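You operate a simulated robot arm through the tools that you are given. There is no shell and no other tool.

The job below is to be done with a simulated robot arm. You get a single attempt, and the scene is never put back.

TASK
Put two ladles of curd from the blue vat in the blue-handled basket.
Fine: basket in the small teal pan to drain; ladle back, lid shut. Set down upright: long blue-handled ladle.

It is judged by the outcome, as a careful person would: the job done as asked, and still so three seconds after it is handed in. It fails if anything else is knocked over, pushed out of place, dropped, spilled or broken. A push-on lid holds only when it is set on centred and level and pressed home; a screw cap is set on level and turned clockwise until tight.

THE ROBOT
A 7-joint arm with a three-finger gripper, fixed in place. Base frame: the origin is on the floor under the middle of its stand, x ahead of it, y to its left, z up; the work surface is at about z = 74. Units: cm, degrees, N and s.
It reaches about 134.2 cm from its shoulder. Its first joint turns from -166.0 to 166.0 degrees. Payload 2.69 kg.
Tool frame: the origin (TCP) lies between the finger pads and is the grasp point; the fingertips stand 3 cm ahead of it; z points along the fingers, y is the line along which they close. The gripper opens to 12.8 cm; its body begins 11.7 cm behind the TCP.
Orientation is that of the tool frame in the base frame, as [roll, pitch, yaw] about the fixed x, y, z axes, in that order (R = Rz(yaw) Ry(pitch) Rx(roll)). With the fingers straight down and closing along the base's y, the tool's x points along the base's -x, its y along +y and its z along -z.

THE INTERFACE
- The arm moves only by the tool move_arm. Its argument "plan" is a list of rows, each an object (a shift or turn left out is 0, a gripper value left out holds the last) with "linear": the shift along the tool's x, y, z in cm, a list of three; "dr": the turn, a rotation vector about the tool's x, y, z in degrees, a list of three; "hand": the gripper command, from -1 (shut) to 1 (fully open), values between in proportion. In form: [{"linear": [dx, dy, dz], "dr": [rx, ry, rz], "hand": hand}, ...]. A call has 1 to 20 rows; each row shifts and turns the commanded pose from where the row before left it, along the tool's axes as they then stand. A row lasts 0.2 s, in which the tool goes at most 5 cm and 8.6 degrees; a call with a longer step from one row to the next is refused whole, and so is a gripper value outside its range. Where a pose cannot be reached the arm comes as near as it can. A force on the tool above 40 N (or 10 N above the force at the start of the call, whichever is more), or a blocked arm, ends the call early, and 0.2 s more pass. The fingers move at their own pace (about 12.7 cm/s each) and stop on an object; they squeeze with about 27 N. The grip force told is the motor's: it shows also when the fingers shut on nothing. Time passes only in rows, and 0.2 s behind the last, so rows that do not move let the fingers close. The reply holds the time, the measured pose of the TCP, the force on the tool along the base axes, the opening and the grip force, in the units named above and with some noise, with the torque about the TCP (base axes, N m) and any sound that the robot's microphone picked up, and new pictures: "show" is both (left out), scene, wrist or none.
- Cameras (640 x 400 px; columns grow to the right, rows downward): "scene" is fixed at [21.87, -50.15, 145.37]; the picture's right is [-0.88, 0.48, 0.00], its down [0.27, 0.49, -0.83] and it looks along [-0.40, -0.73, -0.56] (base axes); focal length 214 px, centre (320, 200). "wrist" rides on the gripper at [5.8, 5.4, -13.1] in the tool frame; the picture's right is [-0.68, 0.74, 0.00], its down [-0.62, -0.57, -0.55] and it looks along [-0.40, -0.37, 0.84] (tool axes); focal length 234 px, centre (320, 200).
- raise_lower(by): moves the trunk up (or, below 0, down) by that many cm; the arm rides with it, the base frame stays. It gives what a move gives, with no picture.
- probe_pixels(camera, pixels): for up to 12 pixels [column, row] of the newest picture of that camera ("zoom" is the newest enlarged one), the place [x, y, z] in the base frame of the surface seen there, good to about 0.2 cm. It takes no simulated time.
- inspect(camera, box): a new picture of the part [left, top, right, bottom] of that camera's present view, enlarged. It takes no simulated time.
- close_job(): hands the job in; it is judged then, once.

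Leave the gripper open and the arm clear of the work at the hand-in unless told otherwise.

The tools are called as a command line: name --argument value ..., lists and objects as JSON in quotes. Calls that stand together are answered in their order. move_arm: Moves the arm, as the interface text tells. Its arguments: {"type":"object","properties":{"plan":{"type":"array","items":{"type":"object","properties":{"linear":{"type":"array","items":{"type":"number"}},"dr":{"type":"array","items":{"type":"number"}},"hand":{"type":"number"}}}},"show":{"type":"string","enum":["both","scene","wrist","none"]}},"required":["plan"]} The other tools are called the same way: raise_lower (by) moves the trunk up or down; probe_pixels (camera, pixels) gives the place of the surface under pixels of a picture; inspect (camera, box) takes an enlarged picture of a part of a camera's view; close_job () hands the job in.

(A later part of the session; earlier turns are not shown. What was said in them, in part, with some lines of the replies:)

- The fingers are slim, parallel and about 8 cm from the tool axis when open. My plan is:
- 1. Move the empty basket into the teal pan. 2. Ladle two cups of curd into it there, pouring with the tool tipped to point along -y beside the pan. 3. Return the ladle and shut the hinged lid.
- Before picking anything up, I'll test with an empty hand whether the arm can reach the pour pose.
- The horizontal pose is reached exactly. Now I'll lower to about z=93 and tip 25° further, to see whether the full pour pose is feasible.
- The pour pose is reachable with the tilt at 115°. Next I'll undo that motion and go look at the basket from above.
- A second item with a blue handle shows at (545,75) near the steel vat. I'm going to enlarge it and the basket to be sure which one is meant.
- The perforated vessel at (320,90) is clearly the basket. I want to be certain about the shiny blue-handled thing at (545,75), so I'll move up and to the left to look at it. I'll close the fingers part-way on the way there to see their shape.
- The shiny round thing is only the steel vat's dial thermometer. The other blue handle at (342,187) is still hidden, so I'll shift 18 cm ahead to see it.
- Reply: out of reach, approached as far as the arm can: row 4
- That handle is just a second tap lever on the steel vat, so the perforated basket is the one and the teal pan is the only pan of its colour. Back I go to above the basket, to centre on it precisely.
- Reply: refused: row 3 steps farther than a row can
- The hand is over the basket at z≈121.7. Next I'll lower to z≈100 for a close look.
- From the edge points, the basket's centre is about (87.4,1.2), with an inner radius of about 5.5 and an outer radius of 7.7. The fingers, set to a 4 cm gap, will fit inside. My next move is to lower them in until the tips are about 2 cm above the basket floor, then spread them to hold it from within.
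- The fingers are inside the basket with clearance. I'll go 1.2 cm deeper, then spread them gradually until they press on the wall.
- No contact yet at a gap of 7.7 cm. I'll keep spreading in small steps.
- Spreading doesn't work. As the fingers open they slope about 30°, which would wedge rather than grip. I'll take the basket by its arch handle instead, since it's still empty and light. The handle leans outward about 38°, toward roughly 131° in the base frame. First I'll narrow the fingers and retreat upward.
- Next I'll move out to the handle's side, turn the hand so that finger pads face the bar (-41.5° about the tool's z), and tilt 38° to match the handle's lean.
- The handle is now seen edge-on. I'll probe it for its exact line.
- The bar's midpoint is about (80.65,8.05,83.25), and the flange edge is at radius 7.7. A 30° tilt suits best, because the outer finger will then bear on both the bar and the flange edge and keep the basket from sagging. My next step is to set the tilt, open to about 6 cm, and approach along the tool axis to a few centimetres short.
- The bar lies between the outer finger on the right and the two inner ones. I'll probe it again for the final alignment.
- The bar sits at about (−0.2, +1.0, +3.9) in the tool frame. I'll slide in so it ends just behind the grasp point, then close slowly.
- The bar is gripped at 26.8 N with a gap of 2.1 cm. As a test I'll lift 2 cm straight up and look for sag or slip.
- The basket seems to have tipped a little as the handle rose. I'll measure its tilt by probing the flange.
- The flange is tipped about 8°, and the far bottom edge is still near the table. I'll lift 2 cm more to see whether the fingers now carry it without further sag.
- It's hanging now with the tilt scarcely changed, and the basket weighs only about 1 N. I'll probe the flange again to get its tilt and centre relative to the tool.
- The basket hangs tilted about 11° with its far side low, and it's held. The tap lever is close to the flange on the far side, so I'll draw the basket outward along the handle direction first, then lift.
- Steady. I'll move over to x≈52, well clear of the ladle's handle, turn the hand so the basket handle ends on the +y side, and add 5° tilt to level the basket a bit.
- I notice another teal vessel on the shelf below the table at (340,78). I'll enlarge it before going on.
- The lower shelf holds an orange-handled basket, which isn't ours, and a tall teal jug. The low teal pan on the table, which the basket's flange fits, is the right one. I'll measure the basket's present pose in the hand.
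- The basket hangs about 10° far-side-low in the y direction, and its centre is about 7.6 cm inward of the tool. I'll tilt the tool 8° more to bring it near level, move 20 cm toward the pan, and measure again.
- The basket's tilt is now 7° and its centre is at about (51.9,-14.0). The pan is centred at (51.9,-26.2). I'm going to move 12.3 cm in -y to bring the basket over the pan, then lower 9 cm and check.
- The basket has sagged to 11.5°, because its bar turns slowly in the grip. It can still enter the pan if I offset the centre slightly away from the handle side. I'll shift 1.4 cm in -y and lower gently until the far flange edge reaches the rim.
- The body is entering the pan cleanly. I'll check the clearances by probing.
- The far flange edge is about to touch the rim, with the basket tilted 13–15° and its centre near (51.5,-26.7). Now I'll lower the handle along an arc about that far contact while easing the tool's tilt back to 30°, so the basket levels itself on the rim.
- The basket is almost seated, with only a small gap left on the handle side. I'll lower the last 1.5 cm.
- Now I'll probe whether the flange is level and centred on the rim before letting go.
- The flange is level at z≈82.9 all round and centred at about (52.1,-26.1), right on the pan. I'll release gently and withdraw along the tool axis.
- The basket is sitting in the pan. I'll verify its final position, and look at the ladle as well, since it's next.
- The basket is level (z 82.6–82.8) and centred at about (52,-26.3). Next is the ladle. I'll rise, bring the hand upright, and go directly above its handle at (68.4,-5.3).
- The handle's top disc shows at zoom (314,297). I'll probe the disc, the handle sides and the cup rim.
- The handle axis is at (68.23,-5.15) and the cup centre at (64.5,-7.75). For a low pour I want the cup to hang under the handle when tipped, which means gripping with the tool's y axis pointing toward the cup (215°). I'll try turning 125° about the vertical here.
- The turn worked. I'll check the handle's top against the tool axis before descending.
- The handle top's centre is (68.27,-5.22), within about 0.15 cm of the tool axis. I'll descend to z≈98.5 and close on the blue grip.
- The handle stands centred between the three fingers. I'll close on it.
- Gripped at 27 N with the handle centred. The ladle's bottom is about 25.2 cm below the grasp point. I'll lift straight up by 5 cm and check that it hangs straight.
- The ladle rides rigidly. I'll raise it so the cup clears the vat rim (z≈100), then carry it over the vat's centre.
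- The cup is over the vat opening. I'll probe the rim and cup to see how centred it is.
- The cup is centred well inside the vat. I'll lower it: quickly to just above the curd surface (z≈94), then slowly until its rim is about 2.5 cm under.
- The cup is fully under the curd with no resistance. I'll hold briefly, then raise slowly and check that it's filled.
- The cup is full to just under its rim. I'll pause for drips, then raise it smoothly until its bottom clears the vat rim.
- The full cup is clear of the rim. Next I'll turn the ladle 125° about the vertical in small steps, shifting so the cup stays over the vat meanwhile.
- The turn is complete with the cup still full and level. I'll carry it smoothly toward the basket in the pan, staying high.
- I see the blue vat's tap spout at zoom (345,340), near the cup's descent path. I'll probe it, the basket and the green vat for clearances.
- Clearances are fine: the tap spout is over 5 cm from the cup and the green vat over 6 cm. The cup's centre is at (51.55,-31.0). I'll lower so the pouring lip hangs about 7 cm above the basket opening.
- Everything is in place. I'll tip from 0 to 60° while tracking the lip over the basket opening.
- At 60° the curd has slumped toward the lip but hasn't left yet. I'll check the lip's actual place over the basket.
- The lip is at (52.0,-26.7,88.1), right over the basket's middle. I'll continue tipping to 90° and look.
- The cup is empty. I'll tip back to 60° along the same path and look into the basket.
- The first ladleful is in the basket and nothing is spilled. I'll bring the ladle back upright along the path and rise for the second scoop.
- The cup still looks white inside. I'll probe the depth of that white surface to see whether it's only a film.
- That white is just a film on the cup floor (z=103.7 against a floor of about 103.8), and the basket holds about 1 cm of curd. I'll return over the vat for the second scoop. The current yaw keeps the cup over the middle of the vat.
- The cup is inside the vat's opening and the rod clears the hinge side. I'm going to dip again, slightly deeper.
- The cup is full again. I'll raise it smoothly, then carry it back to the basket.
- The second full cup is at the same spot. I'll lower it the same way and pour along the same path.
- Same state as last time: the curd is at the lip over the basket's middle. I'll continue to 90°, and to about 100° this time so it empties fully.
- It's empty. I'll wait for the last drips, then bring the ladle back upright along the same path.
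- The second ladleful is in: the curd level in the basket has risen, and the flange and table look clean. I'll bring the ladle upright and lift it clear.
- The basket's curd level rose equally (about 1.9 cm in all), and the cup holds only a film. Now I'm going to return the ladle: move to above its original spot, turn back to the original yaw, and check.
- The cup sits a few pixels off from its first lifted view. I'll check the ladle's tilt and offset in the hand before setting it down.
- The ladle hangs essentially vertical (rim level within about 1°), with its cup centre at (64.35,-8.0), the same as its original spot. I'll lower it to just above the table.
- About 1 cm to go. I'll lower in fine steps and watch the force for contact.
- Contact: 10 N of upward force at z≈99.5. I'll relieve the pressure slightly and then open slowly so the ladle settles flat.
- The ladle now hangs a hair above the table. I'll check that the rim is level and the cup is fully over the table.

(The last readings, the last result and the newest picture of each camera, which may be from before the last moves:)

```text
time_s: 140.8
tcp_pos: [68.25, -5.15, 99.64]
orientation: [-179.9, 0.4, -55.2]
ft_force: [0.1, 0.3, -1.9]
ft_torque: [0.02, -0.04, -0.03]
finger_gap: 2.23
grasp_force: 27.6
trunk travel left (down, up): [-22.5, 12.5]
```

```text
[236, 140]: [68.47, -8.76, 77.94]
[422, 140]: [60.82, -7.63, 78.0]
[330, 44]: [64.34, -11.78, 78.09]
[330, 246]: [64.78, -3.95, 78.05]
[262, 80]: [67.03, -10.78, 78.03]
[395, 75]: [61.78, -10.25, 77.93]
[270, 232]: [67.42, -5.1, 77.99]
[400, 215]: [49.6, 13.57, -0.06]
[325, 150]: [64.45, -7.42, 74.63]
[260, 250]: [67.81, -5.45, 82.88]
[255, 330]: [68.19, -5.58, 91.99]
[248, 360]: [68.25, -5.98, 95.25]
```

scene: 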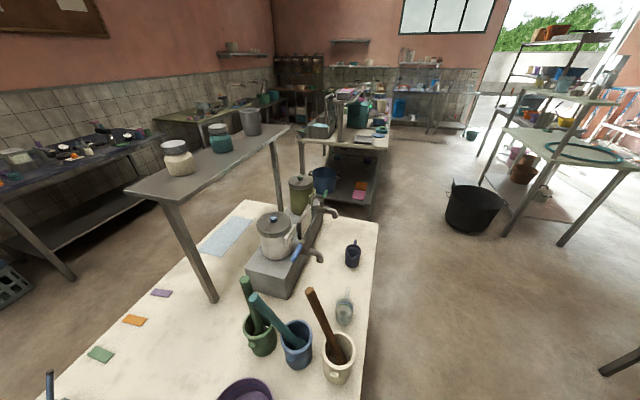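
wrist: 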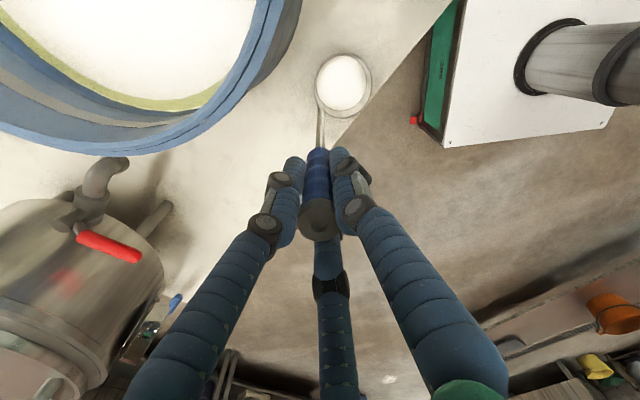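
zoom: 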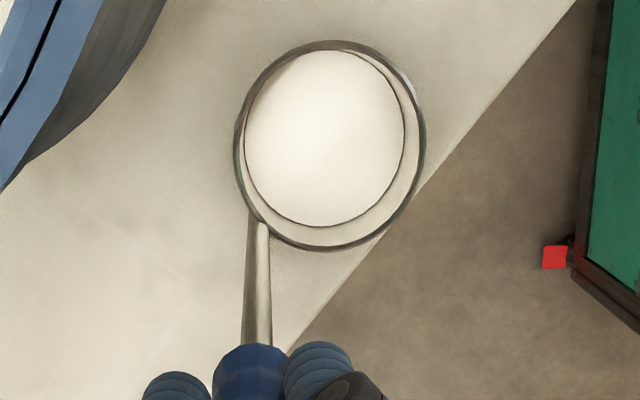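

The rim is level at z≈78.0 and the cup is back at (64.65,-7.87). I'll set it down the last fraction and release in small steps.

move_arm --plan '[{"linear": [0, 0, 0.06]}, {"hand": -0.64}, {"hand": -0.6}, {"hand": -0.55}, {"hand": -0.48}, {"hand": -0.4}, {"hand": -0.3}, {"hand": -0.2}, {}, {}]' --show "wrist"

inspect --camera "wrist" --box '[220, 40, 440, 250]'

```text
time_s: 143.0
tcp_pos: [68.33, -5.14, 99.7]
orientation: [-179.8, 0.3, -55.3]
ft_force: [0.7, -0.2, -0.1]
ft_torque: [0.03, 0.04, 0.04]
finger_gap: 5.13
grasp_force: 0.0
trunk travel left (down, up): [-22.5, 12.5]
```

wrist: 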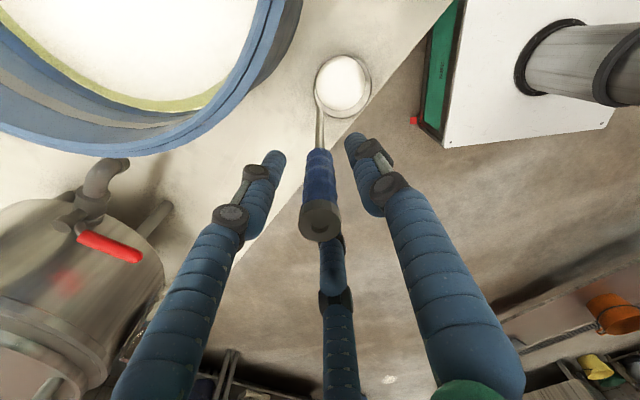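

```text
1.90 times, centred on (330, 145) of wrist
```

zoom: 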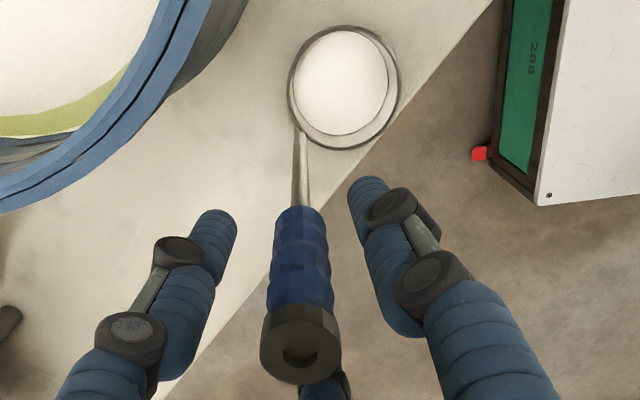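

The ladle stands on its own, centred between the open fingers. I'll retreat straight up.

move_arm --plan '[{"linear": [0, 0, -0.7]}, {"linear": [0, 0, -1.5]}, {"linear": [0, 0, -2.5]}, {"linear": [0, 0, -4]}, {"linear": [0, 0, -4.5]}, {"linear": [0, 0, -4.5]}, {"linear": [0, 0, -4.5]}, {"linear": [0, 0, -4.5]}, {}]' --show "wrist"

inspect --camera "wrist" --box '[280, 40, 370, 130]'

```text
time_s: 145.0
tcp_pos: [68.17, -5.14, 126.22]
orientation: [-179.8, 0.3, -55.1]
ft_force: [0.3, -0.6, 0.1]
ft_torque: [0.02, -0.03, 0.01]
finger_gap: 5.12
grasp_force: 0.0
trunk travel left (down, up): [-22.5, 12.5]
```

wrist: 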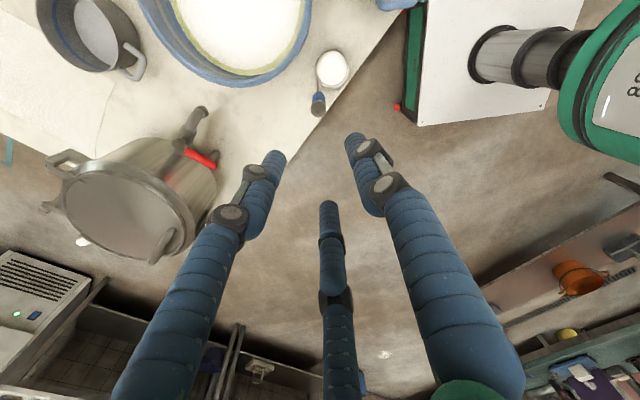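

```text
4.44 times, centred on (325, 85) of wrist
```

zoom: 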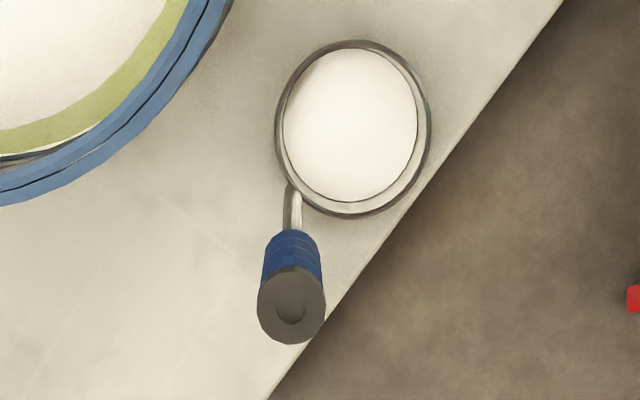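

The ladle is upright in its original place. Next is the hinged lid. I'll rise, turn the hand so its closing axis lies across the lid (tool y toward 135°), and look at the lid and hinge.

move_arm --plan '[{"linear": [0, 0, -4], "dr": [0, 0, 4]}, {"linear": [0, 0, -4], "dr": [0, 0, 8]}, {"linear": [0, 0, -3], "dr": [0, 0, 8]}, {"dr": [0, 0, 8]}, {"dr": [0, 0, 8]}, {"dr": [0, 0, 8]}, {"dr": [0, 0, 8]}, {"dr": [0, 0, 8]}, {"dr": [0, 0, 8]}, {"dr": [0, 0, 8]}, {"dr": [0, 0, 4]}, {}]' --show "wrist"

```text
time_s: 147.6
tcp_pos: [68.2, -5.34, 137.18]
orientation: [179.7, 0.2, -135.3]
ft_force: [0.0, 0.1, -0.2]
ft_torque: [0.03, -0.01, 0.0]
finger_gap: 5.12
grasp_force: 0.0
trunk travel left (down, up): [-22.5, 12.5]
```

wrist: 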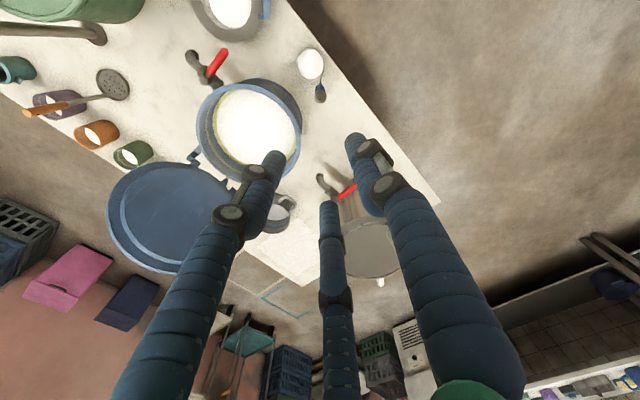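

I see the lid at (170,215) and its hinge lugs near (200,160) and (235,190). I'll enlarge and probe them.

inspect --camera "wrist" --box '[90, 70, 310, 280]'

```text
1.90 times, centred on (200, 175) of wrist
```

zoom: 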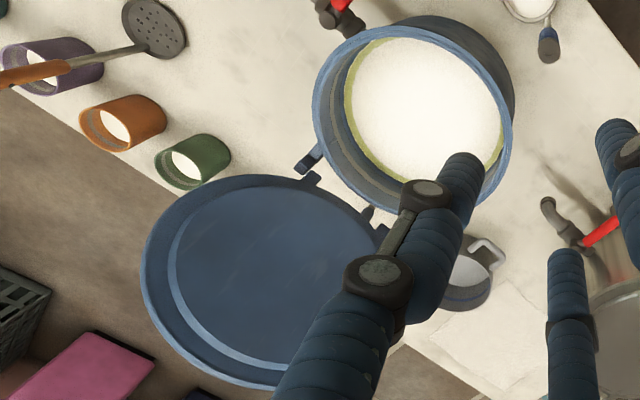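

probe_pixels --camera "zoom" --pixels '[[147, 260], [160, 300], [200, 355], [255, 382], [210, 190], [270, 178], [315, 178], [305, 165], [368, 215], [382, 232], [180, 250], [255, 260]]'

probe_pixels --camera "zoom" --pixels '[[315, 100], [360, 35], [430, 18], [500, 90], [330, 165], [400, 215], [470, 210], [345, 80], [355, 165], [430, 100], [150, 235], [172, 270]]'

```text
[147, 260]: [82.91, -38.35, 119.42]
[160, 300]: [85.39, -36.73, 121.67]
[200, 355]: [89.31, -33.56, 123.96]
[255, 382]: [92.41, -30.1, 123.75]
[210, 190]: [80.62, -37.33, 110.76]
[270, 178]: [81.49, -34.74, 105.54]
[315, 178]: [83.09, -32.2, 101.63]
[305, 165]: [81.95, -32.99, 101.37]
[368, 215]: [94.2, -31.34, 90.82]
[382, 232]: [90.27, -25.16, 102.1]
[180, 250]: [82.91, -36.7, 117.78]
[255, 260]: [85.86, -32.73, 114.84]
```

```text
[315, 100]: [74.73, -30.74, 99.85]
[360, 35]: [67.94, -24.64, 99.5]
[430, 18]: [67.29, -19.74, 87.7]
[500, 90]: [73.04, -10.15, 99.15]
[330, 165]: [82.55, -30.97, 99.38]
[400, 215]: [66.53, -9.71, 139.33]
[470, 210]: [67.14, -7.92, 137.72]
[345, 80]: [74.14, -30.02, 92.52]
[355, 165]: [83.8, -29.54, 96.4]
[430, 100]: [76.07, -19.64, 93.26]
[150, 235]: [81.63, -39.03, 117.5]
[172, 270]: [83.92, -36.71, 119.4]
```

The geometry now: the hinge axis is about 11.6 cm from the vat's centre at z≈101.5. The lid leans 16° past vertical, with its top edge at z≈124. I'll straddle the lid's edge off-centre, on the side away from the ladle, and guide it down in an arc. First, above the edge.

move_arm --plan '[{"linear": [0.6, -2.1, 0], "hand": -0.0625}, {"linear": [1.2, -4.2, 0]}, {"linear": [1.2, -4.2, 0]}, {"linear": [1.2, -4.2, 0]}, {"linear": [1.2, -4.2, 0]}, {"linear": [1.2, -4.2, 0]}, {"linear": [1.2, -4.2, 0]}, {"linear": [1.2, -4.2, 0]}, {"linear": [1.2, -4.2, 0]}, {"linear": [0.6, -2.1, 0]}, {"dr": [-4, 0, 0]}, {"dr": [-6, 0, 0]}, {"dr": [-6, 0, 0]}, {}]' --show "wrist"

```text
time_s: 150.6
tcp_pos: [86.48, -39.59, 137.13]
orientation: [163.9, 0.3, -135.2]
ft_force: [-0.9, 0.3, 1.5]
ft_torque: [-0.08, -0.1, -0.02]
finger_gap: 6.01
grasp_force: 0.1
out of reach, approached as far as the arm can: row 13
trunk travel left (down, up): [-22.5, 12.5]
```

wrist: 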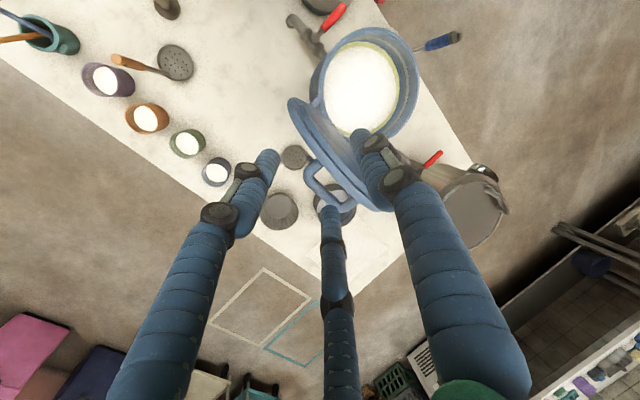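

I'm nearly there. The lid is seen edge-on, and it has a loop handle on its outer face near (325,190). I'll check where the handle is relative to my fingers.

inspect --camera "wrist" --box '[220, 70, 440, 260]'

```text
2.11 times, centred on (330, 165) of wrist
```

zoom: 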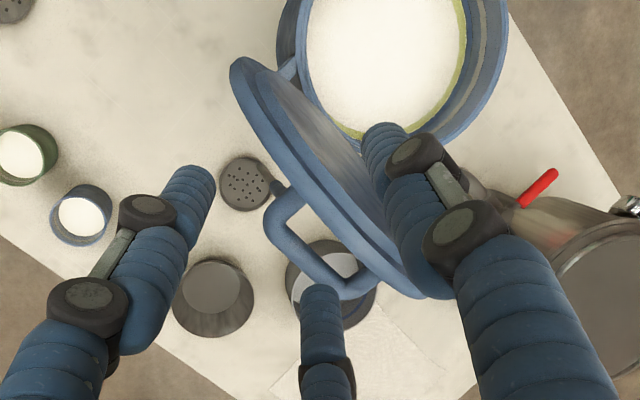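

probe_pixels --camera "zoom" --pixels '[[232, 80], [245, 62], [270, 75], [300, 115], [350, 200], [415, 290], [240, 100], [270, 150], [330, 225], [390, 275], [270, 215], [290, 195]]'

probe_pixels --camera "zoom" --pixels '[[285, 245], [320, 285], [355, 290], [375, 285], [275, 230], [300, 262], [185, 180], [320, 300], [385, 140], [400, 190], [290, 110], [340, 215]]'

```text
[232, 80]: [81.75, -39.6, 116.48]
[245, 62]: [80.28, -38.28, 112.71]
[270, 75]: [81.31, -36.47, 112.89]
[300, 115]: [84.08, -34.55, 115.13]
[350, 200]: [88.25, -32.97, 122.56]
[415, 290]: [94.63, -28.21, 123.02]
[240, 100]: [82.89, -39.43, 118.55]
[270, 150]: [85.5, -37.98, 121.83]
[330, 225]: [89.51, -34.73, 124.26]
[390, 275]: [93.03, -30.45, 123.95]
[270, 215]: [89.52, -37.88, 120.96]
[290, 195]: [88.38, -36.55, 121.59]
```

```text
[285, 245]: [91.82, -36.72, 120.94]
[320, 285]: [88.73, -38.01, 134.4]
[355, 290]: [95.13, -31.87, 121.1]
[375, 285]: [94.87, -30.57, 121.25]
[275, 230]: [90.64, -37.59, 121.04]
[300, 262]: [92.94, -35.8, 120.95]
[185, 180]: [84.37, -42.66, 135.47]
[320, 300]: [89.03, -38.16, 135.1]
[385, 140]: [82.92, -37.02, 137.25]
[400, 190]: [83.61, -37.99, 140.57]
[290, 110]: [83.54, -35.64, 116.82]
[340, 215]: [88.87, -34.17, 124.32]
```

The lid's loop handle stands off its outer face near the free edge. Its bar is at about z=120.4, 4 cm behind the face, spanning t from -4 to +5. I'd rather hold that bar: gripping it lets me lower the lid gently all the way while the bar pivots in the fingers. This is near the reach limit, so I'll raise the trunk 10 cm first.

raise_lower --by 10

```text
time_s: 151.9
tcp_pos: [86.71, -39.65, 146.66]
orientation: [163.7, 0.2, -135.2]
ft_force: [0.0, 0.6, -0.7]
ft_torque: [0.01, 0.03, -0.01]
finger_gap: 6.0
grasp_force: 0.1
trunk travel left (down, up): [-32.5, 2.5]
```

I'll set the tilt to 10°, narrow the fingers to 4.2 cm, and come to about 10 cm above the bar.

move_arm --plan '[{"dr": [6, 0, 0], "hand": -0.344}, {"linear": [-1.905, -1.68, 3.69]}, {"linear": [-1.905, -1.68, 3.69]}, {"linear": [-1.905, -1.68, 3.69]}, {"linear": [-1.905, -1.68, 3.69]}, {}]' --show "wrist"

inspect --camera "wrist" --box '[220, 50, 440, 200]'

```text
time_s: 153.3
tcp_pos: [94.96, -36.89, 131.49]
orientation: [169.8, 0.3, -135.2]
ft_force: [-0.7, 0.2, 1.7]
ft_torque: [-0.02, -0.04, 0.03]
finger_gap: 4.22
grasp_force: 0.0
trunk travel left (down, up): [-32.5, 2.5]
```

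wrist: 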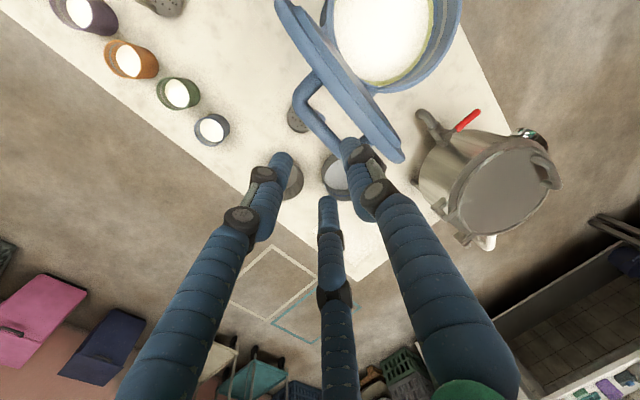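

```text
2.67 times, centred on (330, 125) of wrist
```

zoom: 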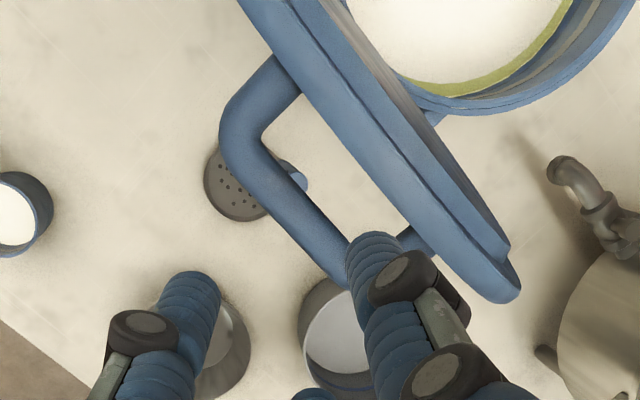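

A clear view of the bar. I'll probe it and the lid's edge for precise alignment.

probe_pixels --camera "zoom" --pixels '[[235, 120], [250, 160], [270, 190], [290, 215], [310, 235], [330, 255], [285, 80], [280, 200], [300, 240], [325, 225], [400, 160], [430, 195]]'

probe_pixels --camera "zoom" --pixels '[[320, 75], [350, 130], [380, 175], [420, 230], [450, 260], [505, 290], [300, 40], [370, 250], [380, 240], [190, 290], [410, 235], [260, 110]]'

```text
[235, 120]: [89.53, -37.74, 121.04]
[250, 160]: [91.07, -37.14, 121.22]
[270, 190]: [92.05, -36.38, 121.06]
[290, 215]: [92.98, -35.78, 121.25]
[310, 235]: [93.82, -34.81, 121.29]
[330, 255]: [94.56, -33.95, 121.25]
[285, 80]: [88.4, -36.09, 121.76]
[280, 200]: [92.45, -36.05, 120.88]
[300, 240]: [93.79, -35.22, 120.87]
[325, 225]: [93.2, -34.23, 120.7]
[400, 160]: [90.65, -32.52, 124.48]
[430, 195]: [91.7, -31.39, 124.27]
```

```text
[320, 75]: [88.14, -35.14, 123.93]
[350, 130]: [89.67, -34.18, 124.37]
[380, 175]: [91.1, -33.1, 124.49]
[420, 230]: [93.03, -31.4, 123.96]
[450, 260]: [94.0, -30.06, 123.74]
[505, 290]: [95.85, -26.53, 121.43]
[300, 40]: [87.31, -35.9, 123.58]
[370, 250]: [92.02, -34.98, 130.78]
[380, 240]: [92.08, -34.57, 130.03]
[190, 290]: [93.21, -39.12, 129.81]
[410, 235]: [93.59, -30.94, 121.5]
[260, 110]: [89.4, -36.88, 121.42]
```

The bar's axis is at e≈20.95, z≈120.6 and the fingers line up with it. I'll slide down along the tool axis, checking part-way.

move_arm --plan '[{"linear": [0.1, -0.15, 2.5]}, {"linear": [0.1, -0.16, 2.5]}, {"linear": [0, 0, 2]}, {}]' --show "wrist"

inspect --camera "wrist" --box '[220, 90, 440, 240]'

```text
time_s: 154.3
tcp_pos: [94.41, -36.36, 124.13]
orientation: [169.8, 0.1, -135.1]
ft_force: [-0.4, -0.3, 0.0]
ft_torque: [-0.02, -0.02, 0.0]
finger_gap: 4.21
grasp_force: 0.2
trunk travel left (down, up): [-32.5, 2.5]
```

wrist: 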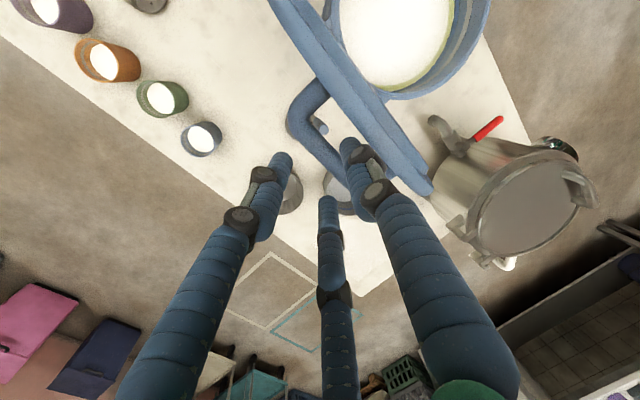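

```text
2.67 times, centred on (330, 165) of wrist
```

zoom: 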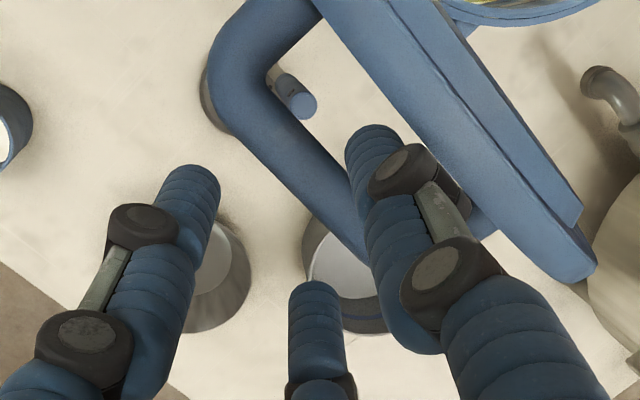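

One finger is in the gap between the bar and the lid, and the other two are outside. I'll go down the last 2.9 cm and close slowly on the bar.

move_arm --plan '[{"linear": [0.1, 0.05, 1.5]}, {"linear": [0, 0.05, 1.4]}, {"hand": -0.5}, {"hand": -0.6}, {"hand": -0.8}, {"hand": -1}, {}, {}]' --show "wrist"

inspect --camera "wrist" --box '[220, 90, 440, 240]'

```text
time_s: 156.1
tcp_pos: [93.6, -35.86, 121.21]
orientation: [169.8, 0.1, -135.3]
ft_force: [-24.0, 20.8, -2.7]
ft_torque: [0.24, 0.24, 0.14]
finger_gap: 2.46
grasp_force: 45.0
trunk travel left (down, up): [-32.5, 2.5]
```

wrist: 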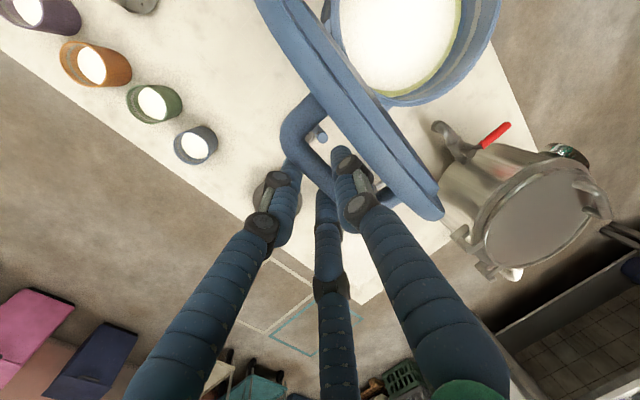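

```text
2.67 times, centred on (330, 165) of wrist
```

zoom: 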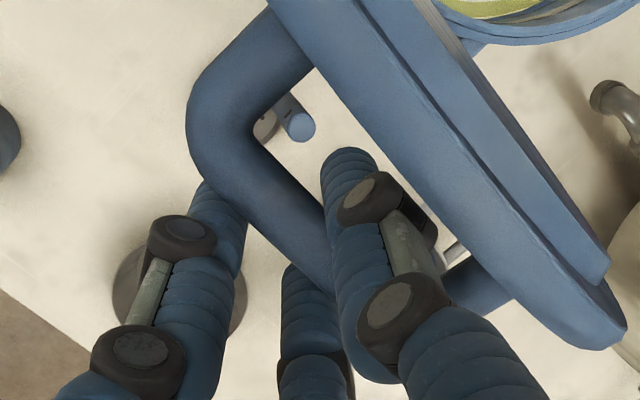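

The bar is gripped, but the grip is pulling the tool about 32 N toward the vat, because the lid is against its stop. I'll ease the tool that way to relax it.

move_arm --plan '[{"linear": [0, 0.2, 0.03]}, {"linear": [0, 0.2, 0.03]}, {}]' --show "none"

```text
time_s: 156.9
tcp_pos: [93.49, -35.81, 121.37]
orientation: [169.8, 0.2, -135.2]
ft_force: [5.0, 4.0, -3.5]
ft_torque: [-0.25, -0.16, 0.16]
finger_gap: 2.46
grasp_force: 45.1
trunk travel left (down, up): [-32.5, 2.5]
```

The forces have relaxed. I'll start swinging the lid: follow the bar's arc about the hinge (radius ≈21.3) for the first 15°, slowly, watching forces.

move_arm --plan '[{"linear": [0, 0.91, -0.22], "dr": [0.5, 0, 0]}, {"linear": [0, 0.91, -0.22], "dr": [0.5, 0, 0]}, {"linear": [0, 0.92, -0.15], "dr": [0.5, 0, 0]}, {"linear": [0, 0.92, -0.15], "dr": [0.5, 0, 0]}, {"linear": [0, 0.93, -0.1], "dr": [0.5, 0, 0]}, {"linear": [0, 0.93, -0.1], "dr": [0.5, 0, 0]}, {}]' --show "wrist"

inspect --camera "wrist" --box '[220, 60, 440, 240]'

```text
time_s: 158.5
tcp_pos: [89.75, -32.0, 122.98]
orientation: [172.8, 0.2, -135.2]
ft_force: [2.9, 4.8, -4.4]
ft_torque: [-0.05, 0.06, 0.19]
finger_gap: 2.45
grasp_force: 45.6
trunk travel left (down, up): [-32.5, 2.5]
```

wrist: 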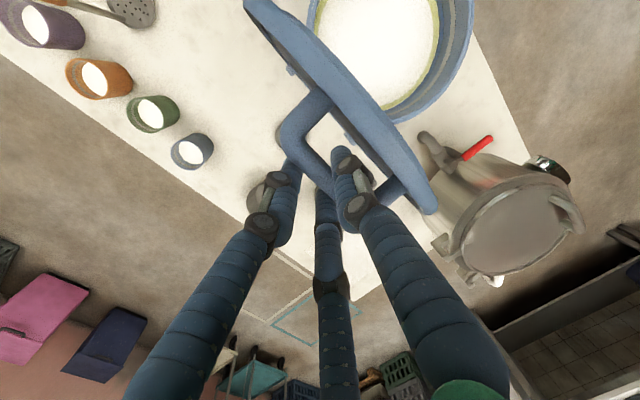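

```text
2.22 times, centred on (330, 150) of wrist
```

zoom: 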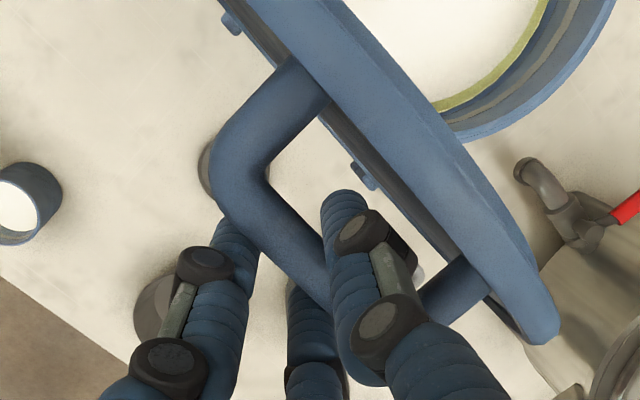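

The lid follows with only about 5 N of force and is nearly vertical. I'll continue past vertical for another 30°.

move_arm --plan '[{"linear": [0, 0.935, -0.026], "dr": [0.5, 0, 0]}, {"linear": [0, 0.935, -0.026], "dr": [0.5, 0, 0]}, {"linear": [0, 0.936, 0.038], "dr": [0.5, 0, 0]}, {"linear": [0, 0.936, 0.038], "dr": [0.5, 0, 0]}, {"linear": [0, 0.925, 0.106], "dr": [0.5, 0, 0]}, {"linear": [0, 0.925, 0.106], "dr": [0.5, 0, 0]}, {"linear": [0, 0.921, 0.165], "dr": [0.5, 0, 0]}, {"linear": [0, 0.921, 0.165], "dr": [0.5, 0, 0]}, {"linear": [0, 0.904, 0.228], "dr": [0.5, 0, 0]}, {"linear": [0, 0.904, 0.228], "dr": [0.5, 0, 0]}, {"linear": [0, 0.886, 0.291], "dr": [0.5, 0, 0]}, {"linear": [0, 0.886, 0.291], "dr": [0.5, 0, 0]}, {}]' --show "wrist"

inspect --camera "wrist" --box '[200, 40, 460, 240]'

```text
time_s: 160.8
tcp_pos: [83.15, -25.42, 122.46]
orientation: [177.5, 0.2, -135.2]
ft_force: [9.1, 7.2, -14.6]
ft_torque: [0.19, 0.0, 0.03]
finger_gap: 2.47
grasp_force: 45.1
trunk travel left (down, up): [-32.5, 2.5]
stopped in row 11: the force on the tool passed its limit at 41 N (the readings are from after the stop); the commanded pose is now the measured one
```

wrist: 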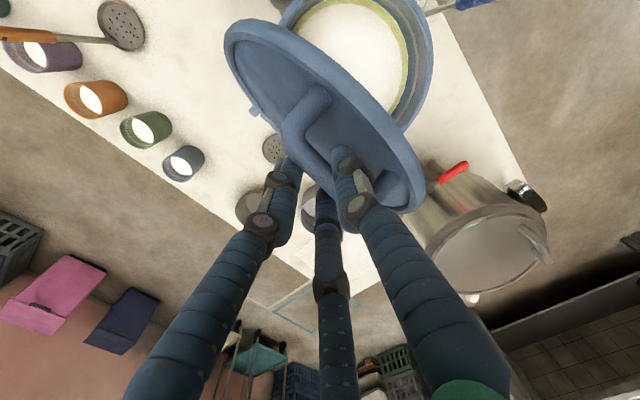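

```text
2.00 times, centred on (330, 140) of wrist
```

zoom: 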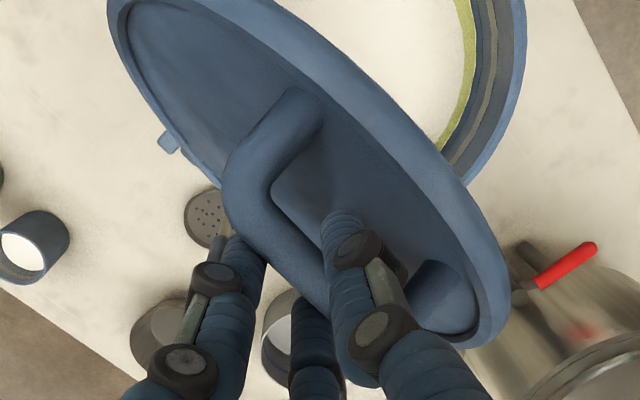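

The motion stopped at 41 N. My hinge estimate is slightly off: the data fits a hinge nearer (12.25, 101), and there's also a sideways component. I'll relieve it with a small shift down and sideways and read the force.

move_arm --plan '[{"linear": [-0.15, 0, 0.2]}, {}]' --show "none"

```text
time_s: 161.4
tcp_pos: [83.12, -25.46, 122.63]
orientation: [177.5, 0.3, -135.3]
ft_force: [1.5, -1.0, -10.6]
ft_torque: [-0.41, 0.25, 0.25]
finger_gap: 2.44
grasp_force: 45.2
trunk travel left (down, up): [-32.5, 2.5]
```

move_arm --plan '[{"linear": [-0.03, 0.72, 0.31], "dr": [0.4, 0, 0]}, {"linear": [-0.03, 0.72, 0.31], "dr": [0.4, 0, 0]}, {"linear": [-0.03, 0.86, 0.385], "dr": [0.4, 0, 0]}, {"linear": [-0.03, 0.86, 0.385], "dr": [0.4, 0, 0]}, {}]' --show "wrist"

inspect --camera "wrist" --box '[200, 40, 460, 240]'

```text
time_s: 162.6
tcp_pos: [80.76, -22.93, 121.37]
orientation: [179.2, 0.1, -135.2]
ft_force: [-9.4, -9.4, -3.2]
ft_torque: [-0.18, 0.11, 0.29]
finger_gap: 2.48
grasp_force: 44.8
trunk travel left (down, up): [-32.5, 2.5]
```

wrist: 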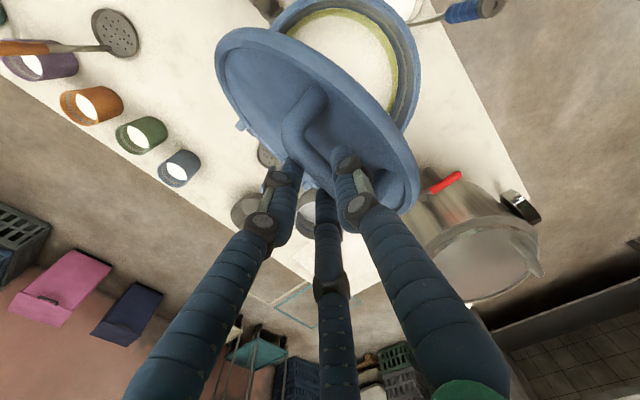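

```text
2.00 times, centred on (330, 140) of wrist
```

zoom: 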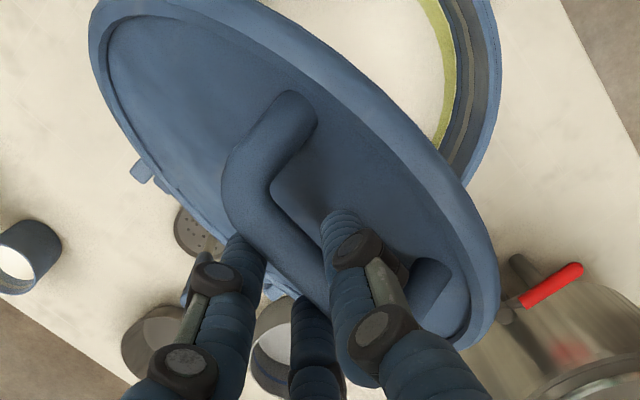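

Vertical force is now small and the sideways force has reversed, so I'll take the sideways shift back and continue down the arc.

move_arm --plan '[{"linear": [0.12, 0.735, 0.38], "dr": [0.4, 0, 0]}, {"linear": [0.05, 0.735, 0.38], "dr": [0.4, 0, 0]}, {"linear": [0, 0.79, 0.505], "dr": [0.4, 0, 0]}, {"linear": [0, 0.79, 0.505], "dr": [0.4, 0, 0]}, {}]' --show "none"

```text
time_s: 163.8
tcp_pos: [78.74, -20.92, 119.64]
orientation: [-179.2, 0.2, -135.3]
ft_force: [-8.2, -7.1, -2.4]
ft_torque: [-0.09, 0.07, 0.21]
finger_gap: 2.5
grasp_force: 44.5
trunk travel left (down, up): [-32.5, 2.5]
```

move_arm --plan '[{"linear": [0.15, 0.84, 0.64], "dr": [0.4, 0, 0]}, {"linear": [0.05, 0.84, 0.64], "dr": [0.4, 0, 0]}, {"linear": [0, 0.695, 0.635], "dr": [0.4, 0, 0]}, {"linear": [0, 0.695, 0.635], "dr": [0.4, 0, 0]}, {}]' --show "wrist"

inspect --camera "wrist" --box '[200, 40, 460, 240]'

```text
time_s: 165.0
tcp_pos: [76.58, -18.81, 116.92]
orientation: [-177.5, 0.2, -135.1]
ft_force: [5.5, 19.1, 6.3]
ft_torque: [0.57, -0.3, 0.14]
finger_gap: 2.47
grasp_force: 44.7
trunk travel left (down, up): [-32.5, 2.5]
```

wrist: 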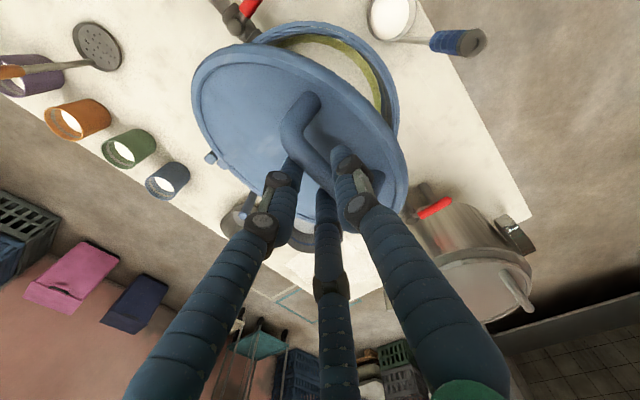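

```text
2.00 times, centred on (330, 140) of wrist
```

zoom: 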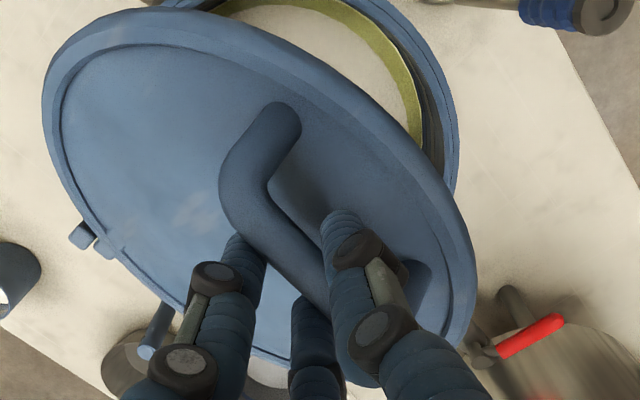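

Forces are stick-slip in nature, about 20 N and changing sign. I'll correct slightly and keep going down the arc. The lid is about 40° from closed.

move_arm --plan '[{"linear": [-0.08, 0.7, 0.59]}, {"linear": [-0.03, 0.7, 0.59]}, {"linear": [0, 0.605, 0.72]}, {"linear": [0, 0.605, 0.72]}, {}]' --show "none"

```text
time_s: 166.2
tcp_pos: [74.86, -17.11, 114.02]
orientation: [-177.6, 0.2, -135.2]
ft_force: [18.0, -0.8, -11.2]
ft_torque: [0.1, -0.55, 0.3]
finger_gap: 2.48
grasp_force: 44.9
trunk travel left (down, up): [-32.5, 2.5]
```

The radial force shows the true arc is a bit smaller (hinge z≈101.8, radius ≈20.75). I'll correct for that and continue, now about 24° from shut.

move_arm --plan '[{"linear": [-0.08, 0.3, 0.85]}, {"linear": [0, 0.39, 0.815]}, {"linear": [0, 0.425, 0.8]}, {"linear": [0, 0.425, 0.8]}, {}]' --show "wrist"

inspect --camera "wrist" --box '[180, 20, 460, 240]'

```text
time_s: 167.4
tcp_pos: [73.61, -16.0, 110.91]
orientation: [-177.7, 0.1, -135.3]
ft_force: [-4.5, 13.7, 1.7]
ft_torque: [0.01, 0.4, 0.16]
finger_gap: 2.48
grasp_force: 44.8
trunk travel left (down, up): [-32.5, 2.5]
```

wrist: 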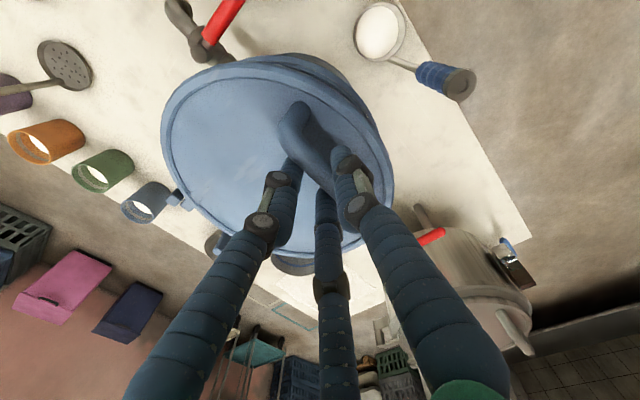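

```text
1.82 times, centred on (320, 130) of wrist
```

zoom: 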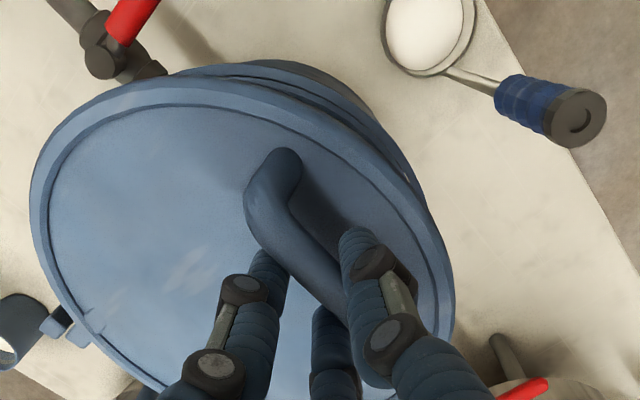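

Good. I'll continue to about 4° from shut.

move_arm --plan '[{"linear": [-0.05, 0.42, 0.82]}, {"linear": [0, 0.42, 0.82]}, {"linear": [0, 0.29, 0.86]}, {"linear": [0, 0.29, 0.86]}, {}]' --show "none"

```text
time_s: 168.6
tcp_pos: [72.96, -15.31, 107.46]
orientation: [-177.6, 0.2, -135.3]
ft_force: [-3.2, -5.2, -3.8]
ft_torque: [0.0, 0.03, 0.27]
finger_gap: 2.47
grasp_force: 44.9
trunk travel left (down, up): [-32.5, 2.5]
```

Forces are low. I'll lower the last 1.5 cm in fine steps, watching for the rim contact.

move_arm --plan '[{"linear": [0, 0.1, 0.4]}, {"linear": [0, 0.08, 0.4]}, {"linear": [0, 0.06, 0.4]}, {}]' --show "wrist"

inspect --camera "wrist" --box '[180, 20, 460, 240]'

```text
time_s: 169.6
tcp_pos: [72.77, -15.12, 106.29]
orientation: [-177.7, 0.2, -135.1]
ft_force: [-10.8, -2.3, -2.0]
ft_torque: [0.03, 0.07, 0.24]
finger_gap: 2.47
grasp_force: 44.9
trunk travel left (down, up): [-32.5, 2.5]
```

wrist: 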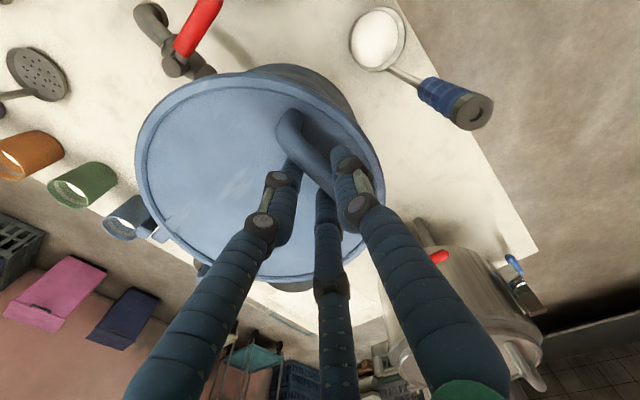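

```text
1.82 times, centred on (320, 130) of wrist
```

zoom: 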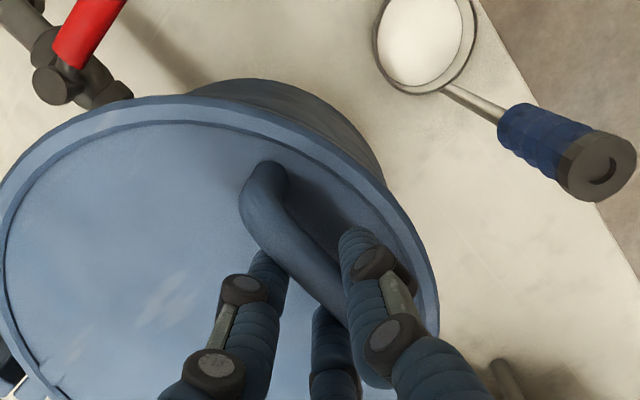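

The lid looks nearly down. I'll probe its top face for level.

probe_pixels --camera "zoom" --pixels '[[100, 110], [200, 100], [300, 140], [390, 215], [20, 180], [150, 200], [60, 300], [150, 330], [15, 330], [430, 290], [300, 280], [220, 160]]'

```text
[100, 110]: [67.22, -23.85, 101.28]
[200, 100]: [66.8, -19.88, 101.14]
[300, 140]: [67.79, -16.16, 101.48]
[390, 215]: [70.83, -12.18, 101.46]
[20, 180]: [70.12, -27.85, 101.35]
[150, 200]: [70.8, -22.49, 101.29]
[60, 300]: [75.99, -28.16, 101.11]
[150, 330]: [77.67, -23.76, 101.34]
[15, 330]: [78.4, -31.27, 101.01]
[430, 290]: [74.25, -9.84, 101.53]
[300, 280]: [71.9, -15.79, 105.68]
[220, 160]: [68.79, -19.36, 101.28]
```

The lid is within about 1.4° of closed, its front edge 0.4 cm high. I'll press down slowly until it seats.

move_arm --plan '[{"linear": [0, 0.03, 0.2]}, {"linear": [0, 0.02, 0.2]}, {}]' --show "none"

```text
time_s: 170.4
tcp_pos: [72.78, -15.0, 106.02]
orientation: [-177.7, 0.1, -135.1]
ft_force: [-16.1, -1.0, 6.1]
ft_torque: [-0.38, 0.62, 0.23]
finger_gap: 2.47
grasp_force: 44.4
trunk travel left (down, up): [-32.5, 2.5]
```

move_arm --plan '[{"linear": [0.1, 0.1, 0.15]}, {"linear": [0, 0, 0.1]}, {}]' --show "wrist"

inspect --camera "wrist" --box '[180, 20, 460, 240]'

```text
time_s: 171.2
tcp_pos: [72.75, -15.06, 105.97]
orientation: [-177.3, 0.4, -135.2]
ft_force: [-12.8, 4.3, 35.0]
ft_torque: [-0.13, 0.6, 0.16]
finger_gap: 2.44
grasp_force: 45.1
trunk travel left (down, up): [-32.5, 2.5]
```

wrist: 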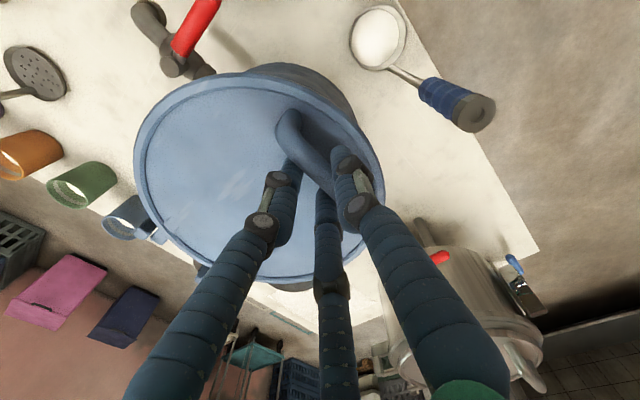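

```text
1.82 times, centred on (320, 130) of wrist
```

zoom: 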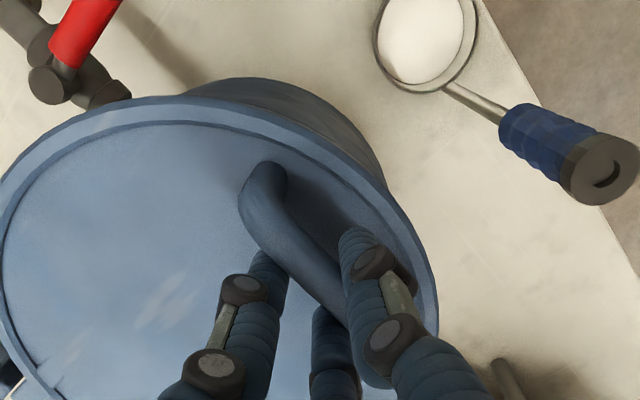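

It's pressed with 35 N and seated. I'll check the level again.

probe_pixels --camera "zoom" --pixels '[[100, 110], [200, 100], [300, 140], [390, 215], [20, 180], [150, 200], [60, 300], [150, 330], [15, 330], [430, 290], [250, 85], [350, 130]]'

```text
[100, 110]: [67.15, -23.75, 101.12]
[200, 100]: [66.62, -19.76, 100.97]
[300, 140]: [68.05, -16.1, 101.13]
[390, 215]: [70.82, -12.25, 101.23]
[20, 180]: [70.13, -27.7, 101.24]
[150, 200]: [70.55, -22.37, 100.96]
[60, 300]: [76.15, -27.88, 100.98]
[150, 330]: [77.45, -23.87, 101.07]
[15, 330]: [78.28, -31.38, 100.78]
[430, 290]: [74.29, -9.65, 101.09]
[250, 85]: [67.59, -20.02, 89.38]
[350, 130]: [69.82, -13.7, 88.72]
```

The lid is level and shut (z≈101.0–101.2 all over). I'll ease the pressure, open the fingers, and withdraw straight up.

move_arm --plan '[{"linear": [0, 0, -0.25]}, {"hand": -0.55}, {"hand": -0.45}, {"hand": -0.3}, {"hand": -0.2}, {}, {"linear": [0, 0, -1]}, {"linear": [0, 0, -2]}, {"linear": [0, 0, -3.5]}, {"linear": [0, 0, -4.5]}, {"linear": [0, 0, -4.5]}]' --show "wrist"

inspect --camera "wrist" --box '[160, 0, 440, 180]'

```text
time_s: 173.6
tcp_pos: [72.03, -14.66, 121.22]
orientation: [-177.6, 0.2, -135.2]
ft_force: [-0.5, -0.3, 0.3]
ft_torque: [-0.01, -0.02, 0.03]
finger_gap: 5.11
grasp_force: 0.0
trunk travel left (down, up): [-32.5, 2.5]
```

wrist: 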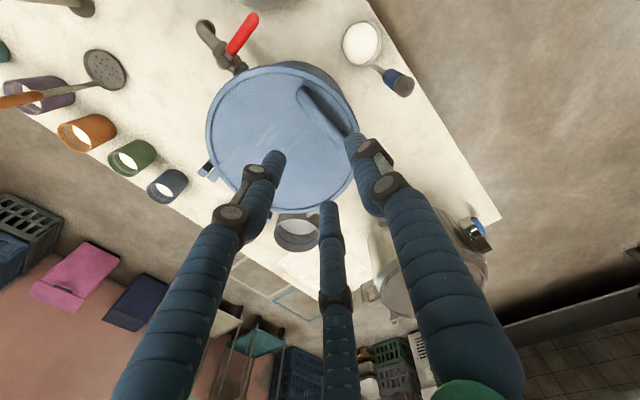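

```text
2.22 times, centred on (300, 90) of wrist
```

zoom: 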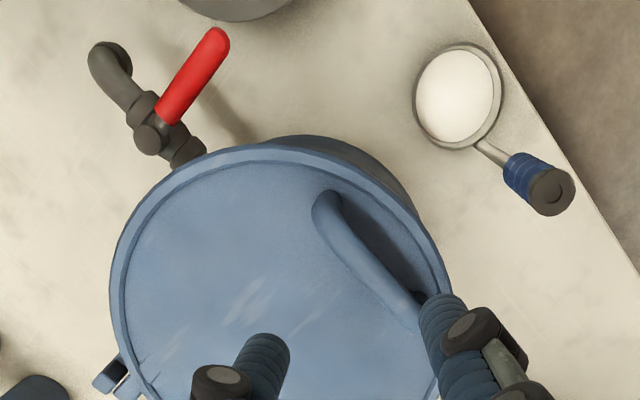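

The lid is shut and the hand is clear. I'll rise and go back to the starting overview pose to check the whole bench.

move_arm --plan '[{"linear": [0, 0, -4.5], "dr": [-2.4, 0, 0]}, {"linear": [0, 0, -4.5]}, {"linear": [0, 0, -4.5]}, {"linear": [0, 0, -3]}, {"dr": [0, 0, 7.5], "hand": 0}, {"dr": [0, 0, 7.5]}, {"dr": [0, 0, 7.5]}, {"dr": [0, 0, 7.5]}, {"dr": [0, 0, 7.5]}, {"dr": [0, 0, 7.5]}, {"linear": [1.0, 4.5, 0]}, {"linear": [1.0, 4.5, 0]}, {"linear": [1.0, 4.5, 0]}, {"linear": [1.0, 4.5, 0]}, {"hand": 1}, {}]' --show "both"

```text
time_s: 177.0
tcp_pos: [68.07, 3.34, 137.9]
orientation: [179.9, 0.2, 179.8]
ft_force: [0.9, -0.1, -0.6]
ft_torque: [0.05, 0.02, -0.03]
finger_gap: 12.81
grasp_force: 0.1
trunk travel left (down, up): [-32.5, 2.5]
```

scene: 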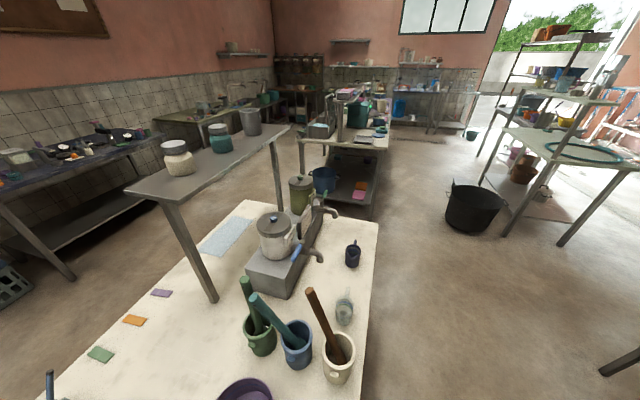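
wrist: 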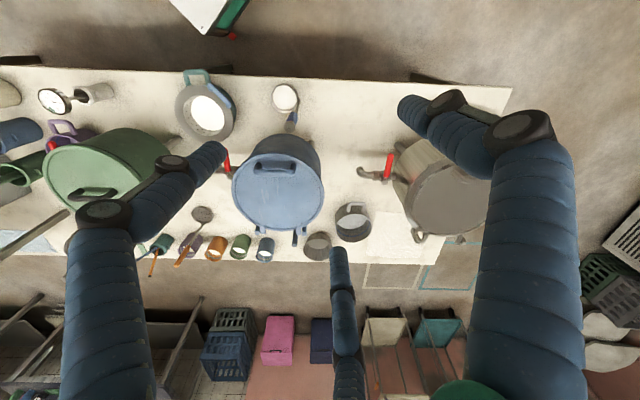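

inspect --camera "wrist" --box '[160, 60, 400, 210]'

inspect --camera "wrist" --box '[160, 130, 400, 280]'

probe_pixels --camera "wrist" --pixels '[[250, 180], [300, 180], [275, 210], [275, 165], [280, 195], [208, 113], [185, 115], [228, 118], [205, 90], [285, 97], [291, 118], [207, 137]]'

```text
2.67 times, centred on (280, 135) of wrist
```

zoom: 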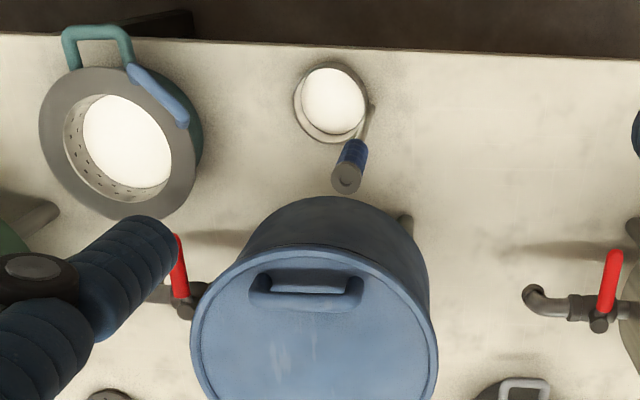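

```text
2.67 times, centred on (280, 205) of wrist
```

zoom: 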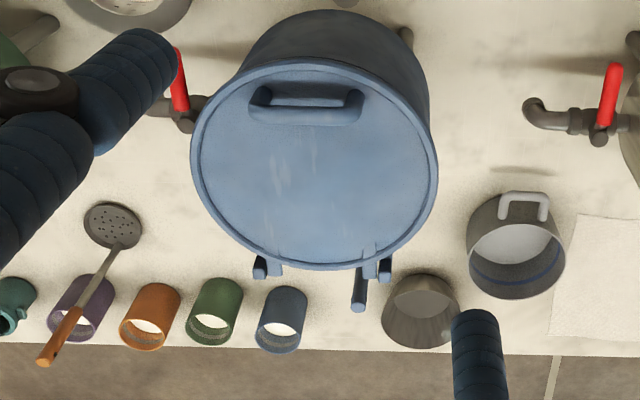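

```text
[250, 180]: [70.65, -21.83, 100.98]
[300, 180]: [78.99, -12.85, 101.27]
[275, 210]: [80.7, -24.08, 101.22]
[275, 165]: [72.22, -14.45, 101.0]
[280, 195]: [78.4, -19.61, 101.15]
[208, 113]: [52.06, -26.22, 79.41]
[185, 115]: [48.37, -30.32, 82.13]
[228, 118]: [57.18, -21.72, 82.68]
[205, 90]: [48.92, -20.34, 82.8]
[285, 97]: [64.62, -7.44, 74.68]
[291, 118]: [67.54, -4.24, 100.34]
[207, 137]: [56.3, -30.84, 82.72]
```

Everything checks out:
- **Curd:** both ladlefuls are in the blue-handled basket, with the surface at z≈79.4.
- **Basket:** it rests level and centred in the small teal pan.
- **Ladle:** it stands upright in its original place.
- **Lid:** the blue vat's lid is shut and level at z≈101.1.
- **Surroundings:** I see no spills and nothing knocked over or moved on the bench.

The gripper is open and the arm is clear, so I'll hand in.

close_job

```text
The job is handed in.
```

I put two full ladles of curd from the blue vat into the blue-handled basket and handed the job in. The result hasn't come back yet.

- **Basket:** I moved it into the small teal pan while it was still empty, then poured the curd into it there. It sits level on the pan's rim.
- **Ladle:** It is back in its original spot, standing upright. A thin film of curd is left in the cup.
- **Lid:** I lowered the vat's hinged lid by its handle and pressed it shut. It is level all round.

In the final pictures I saw no spills, and nothing else on the bench was knocked over or moved. The gripper is open and the arm is clear of the work. The trunk is still raised 10 cm from where it started, because I needed the extra reach for the lid.
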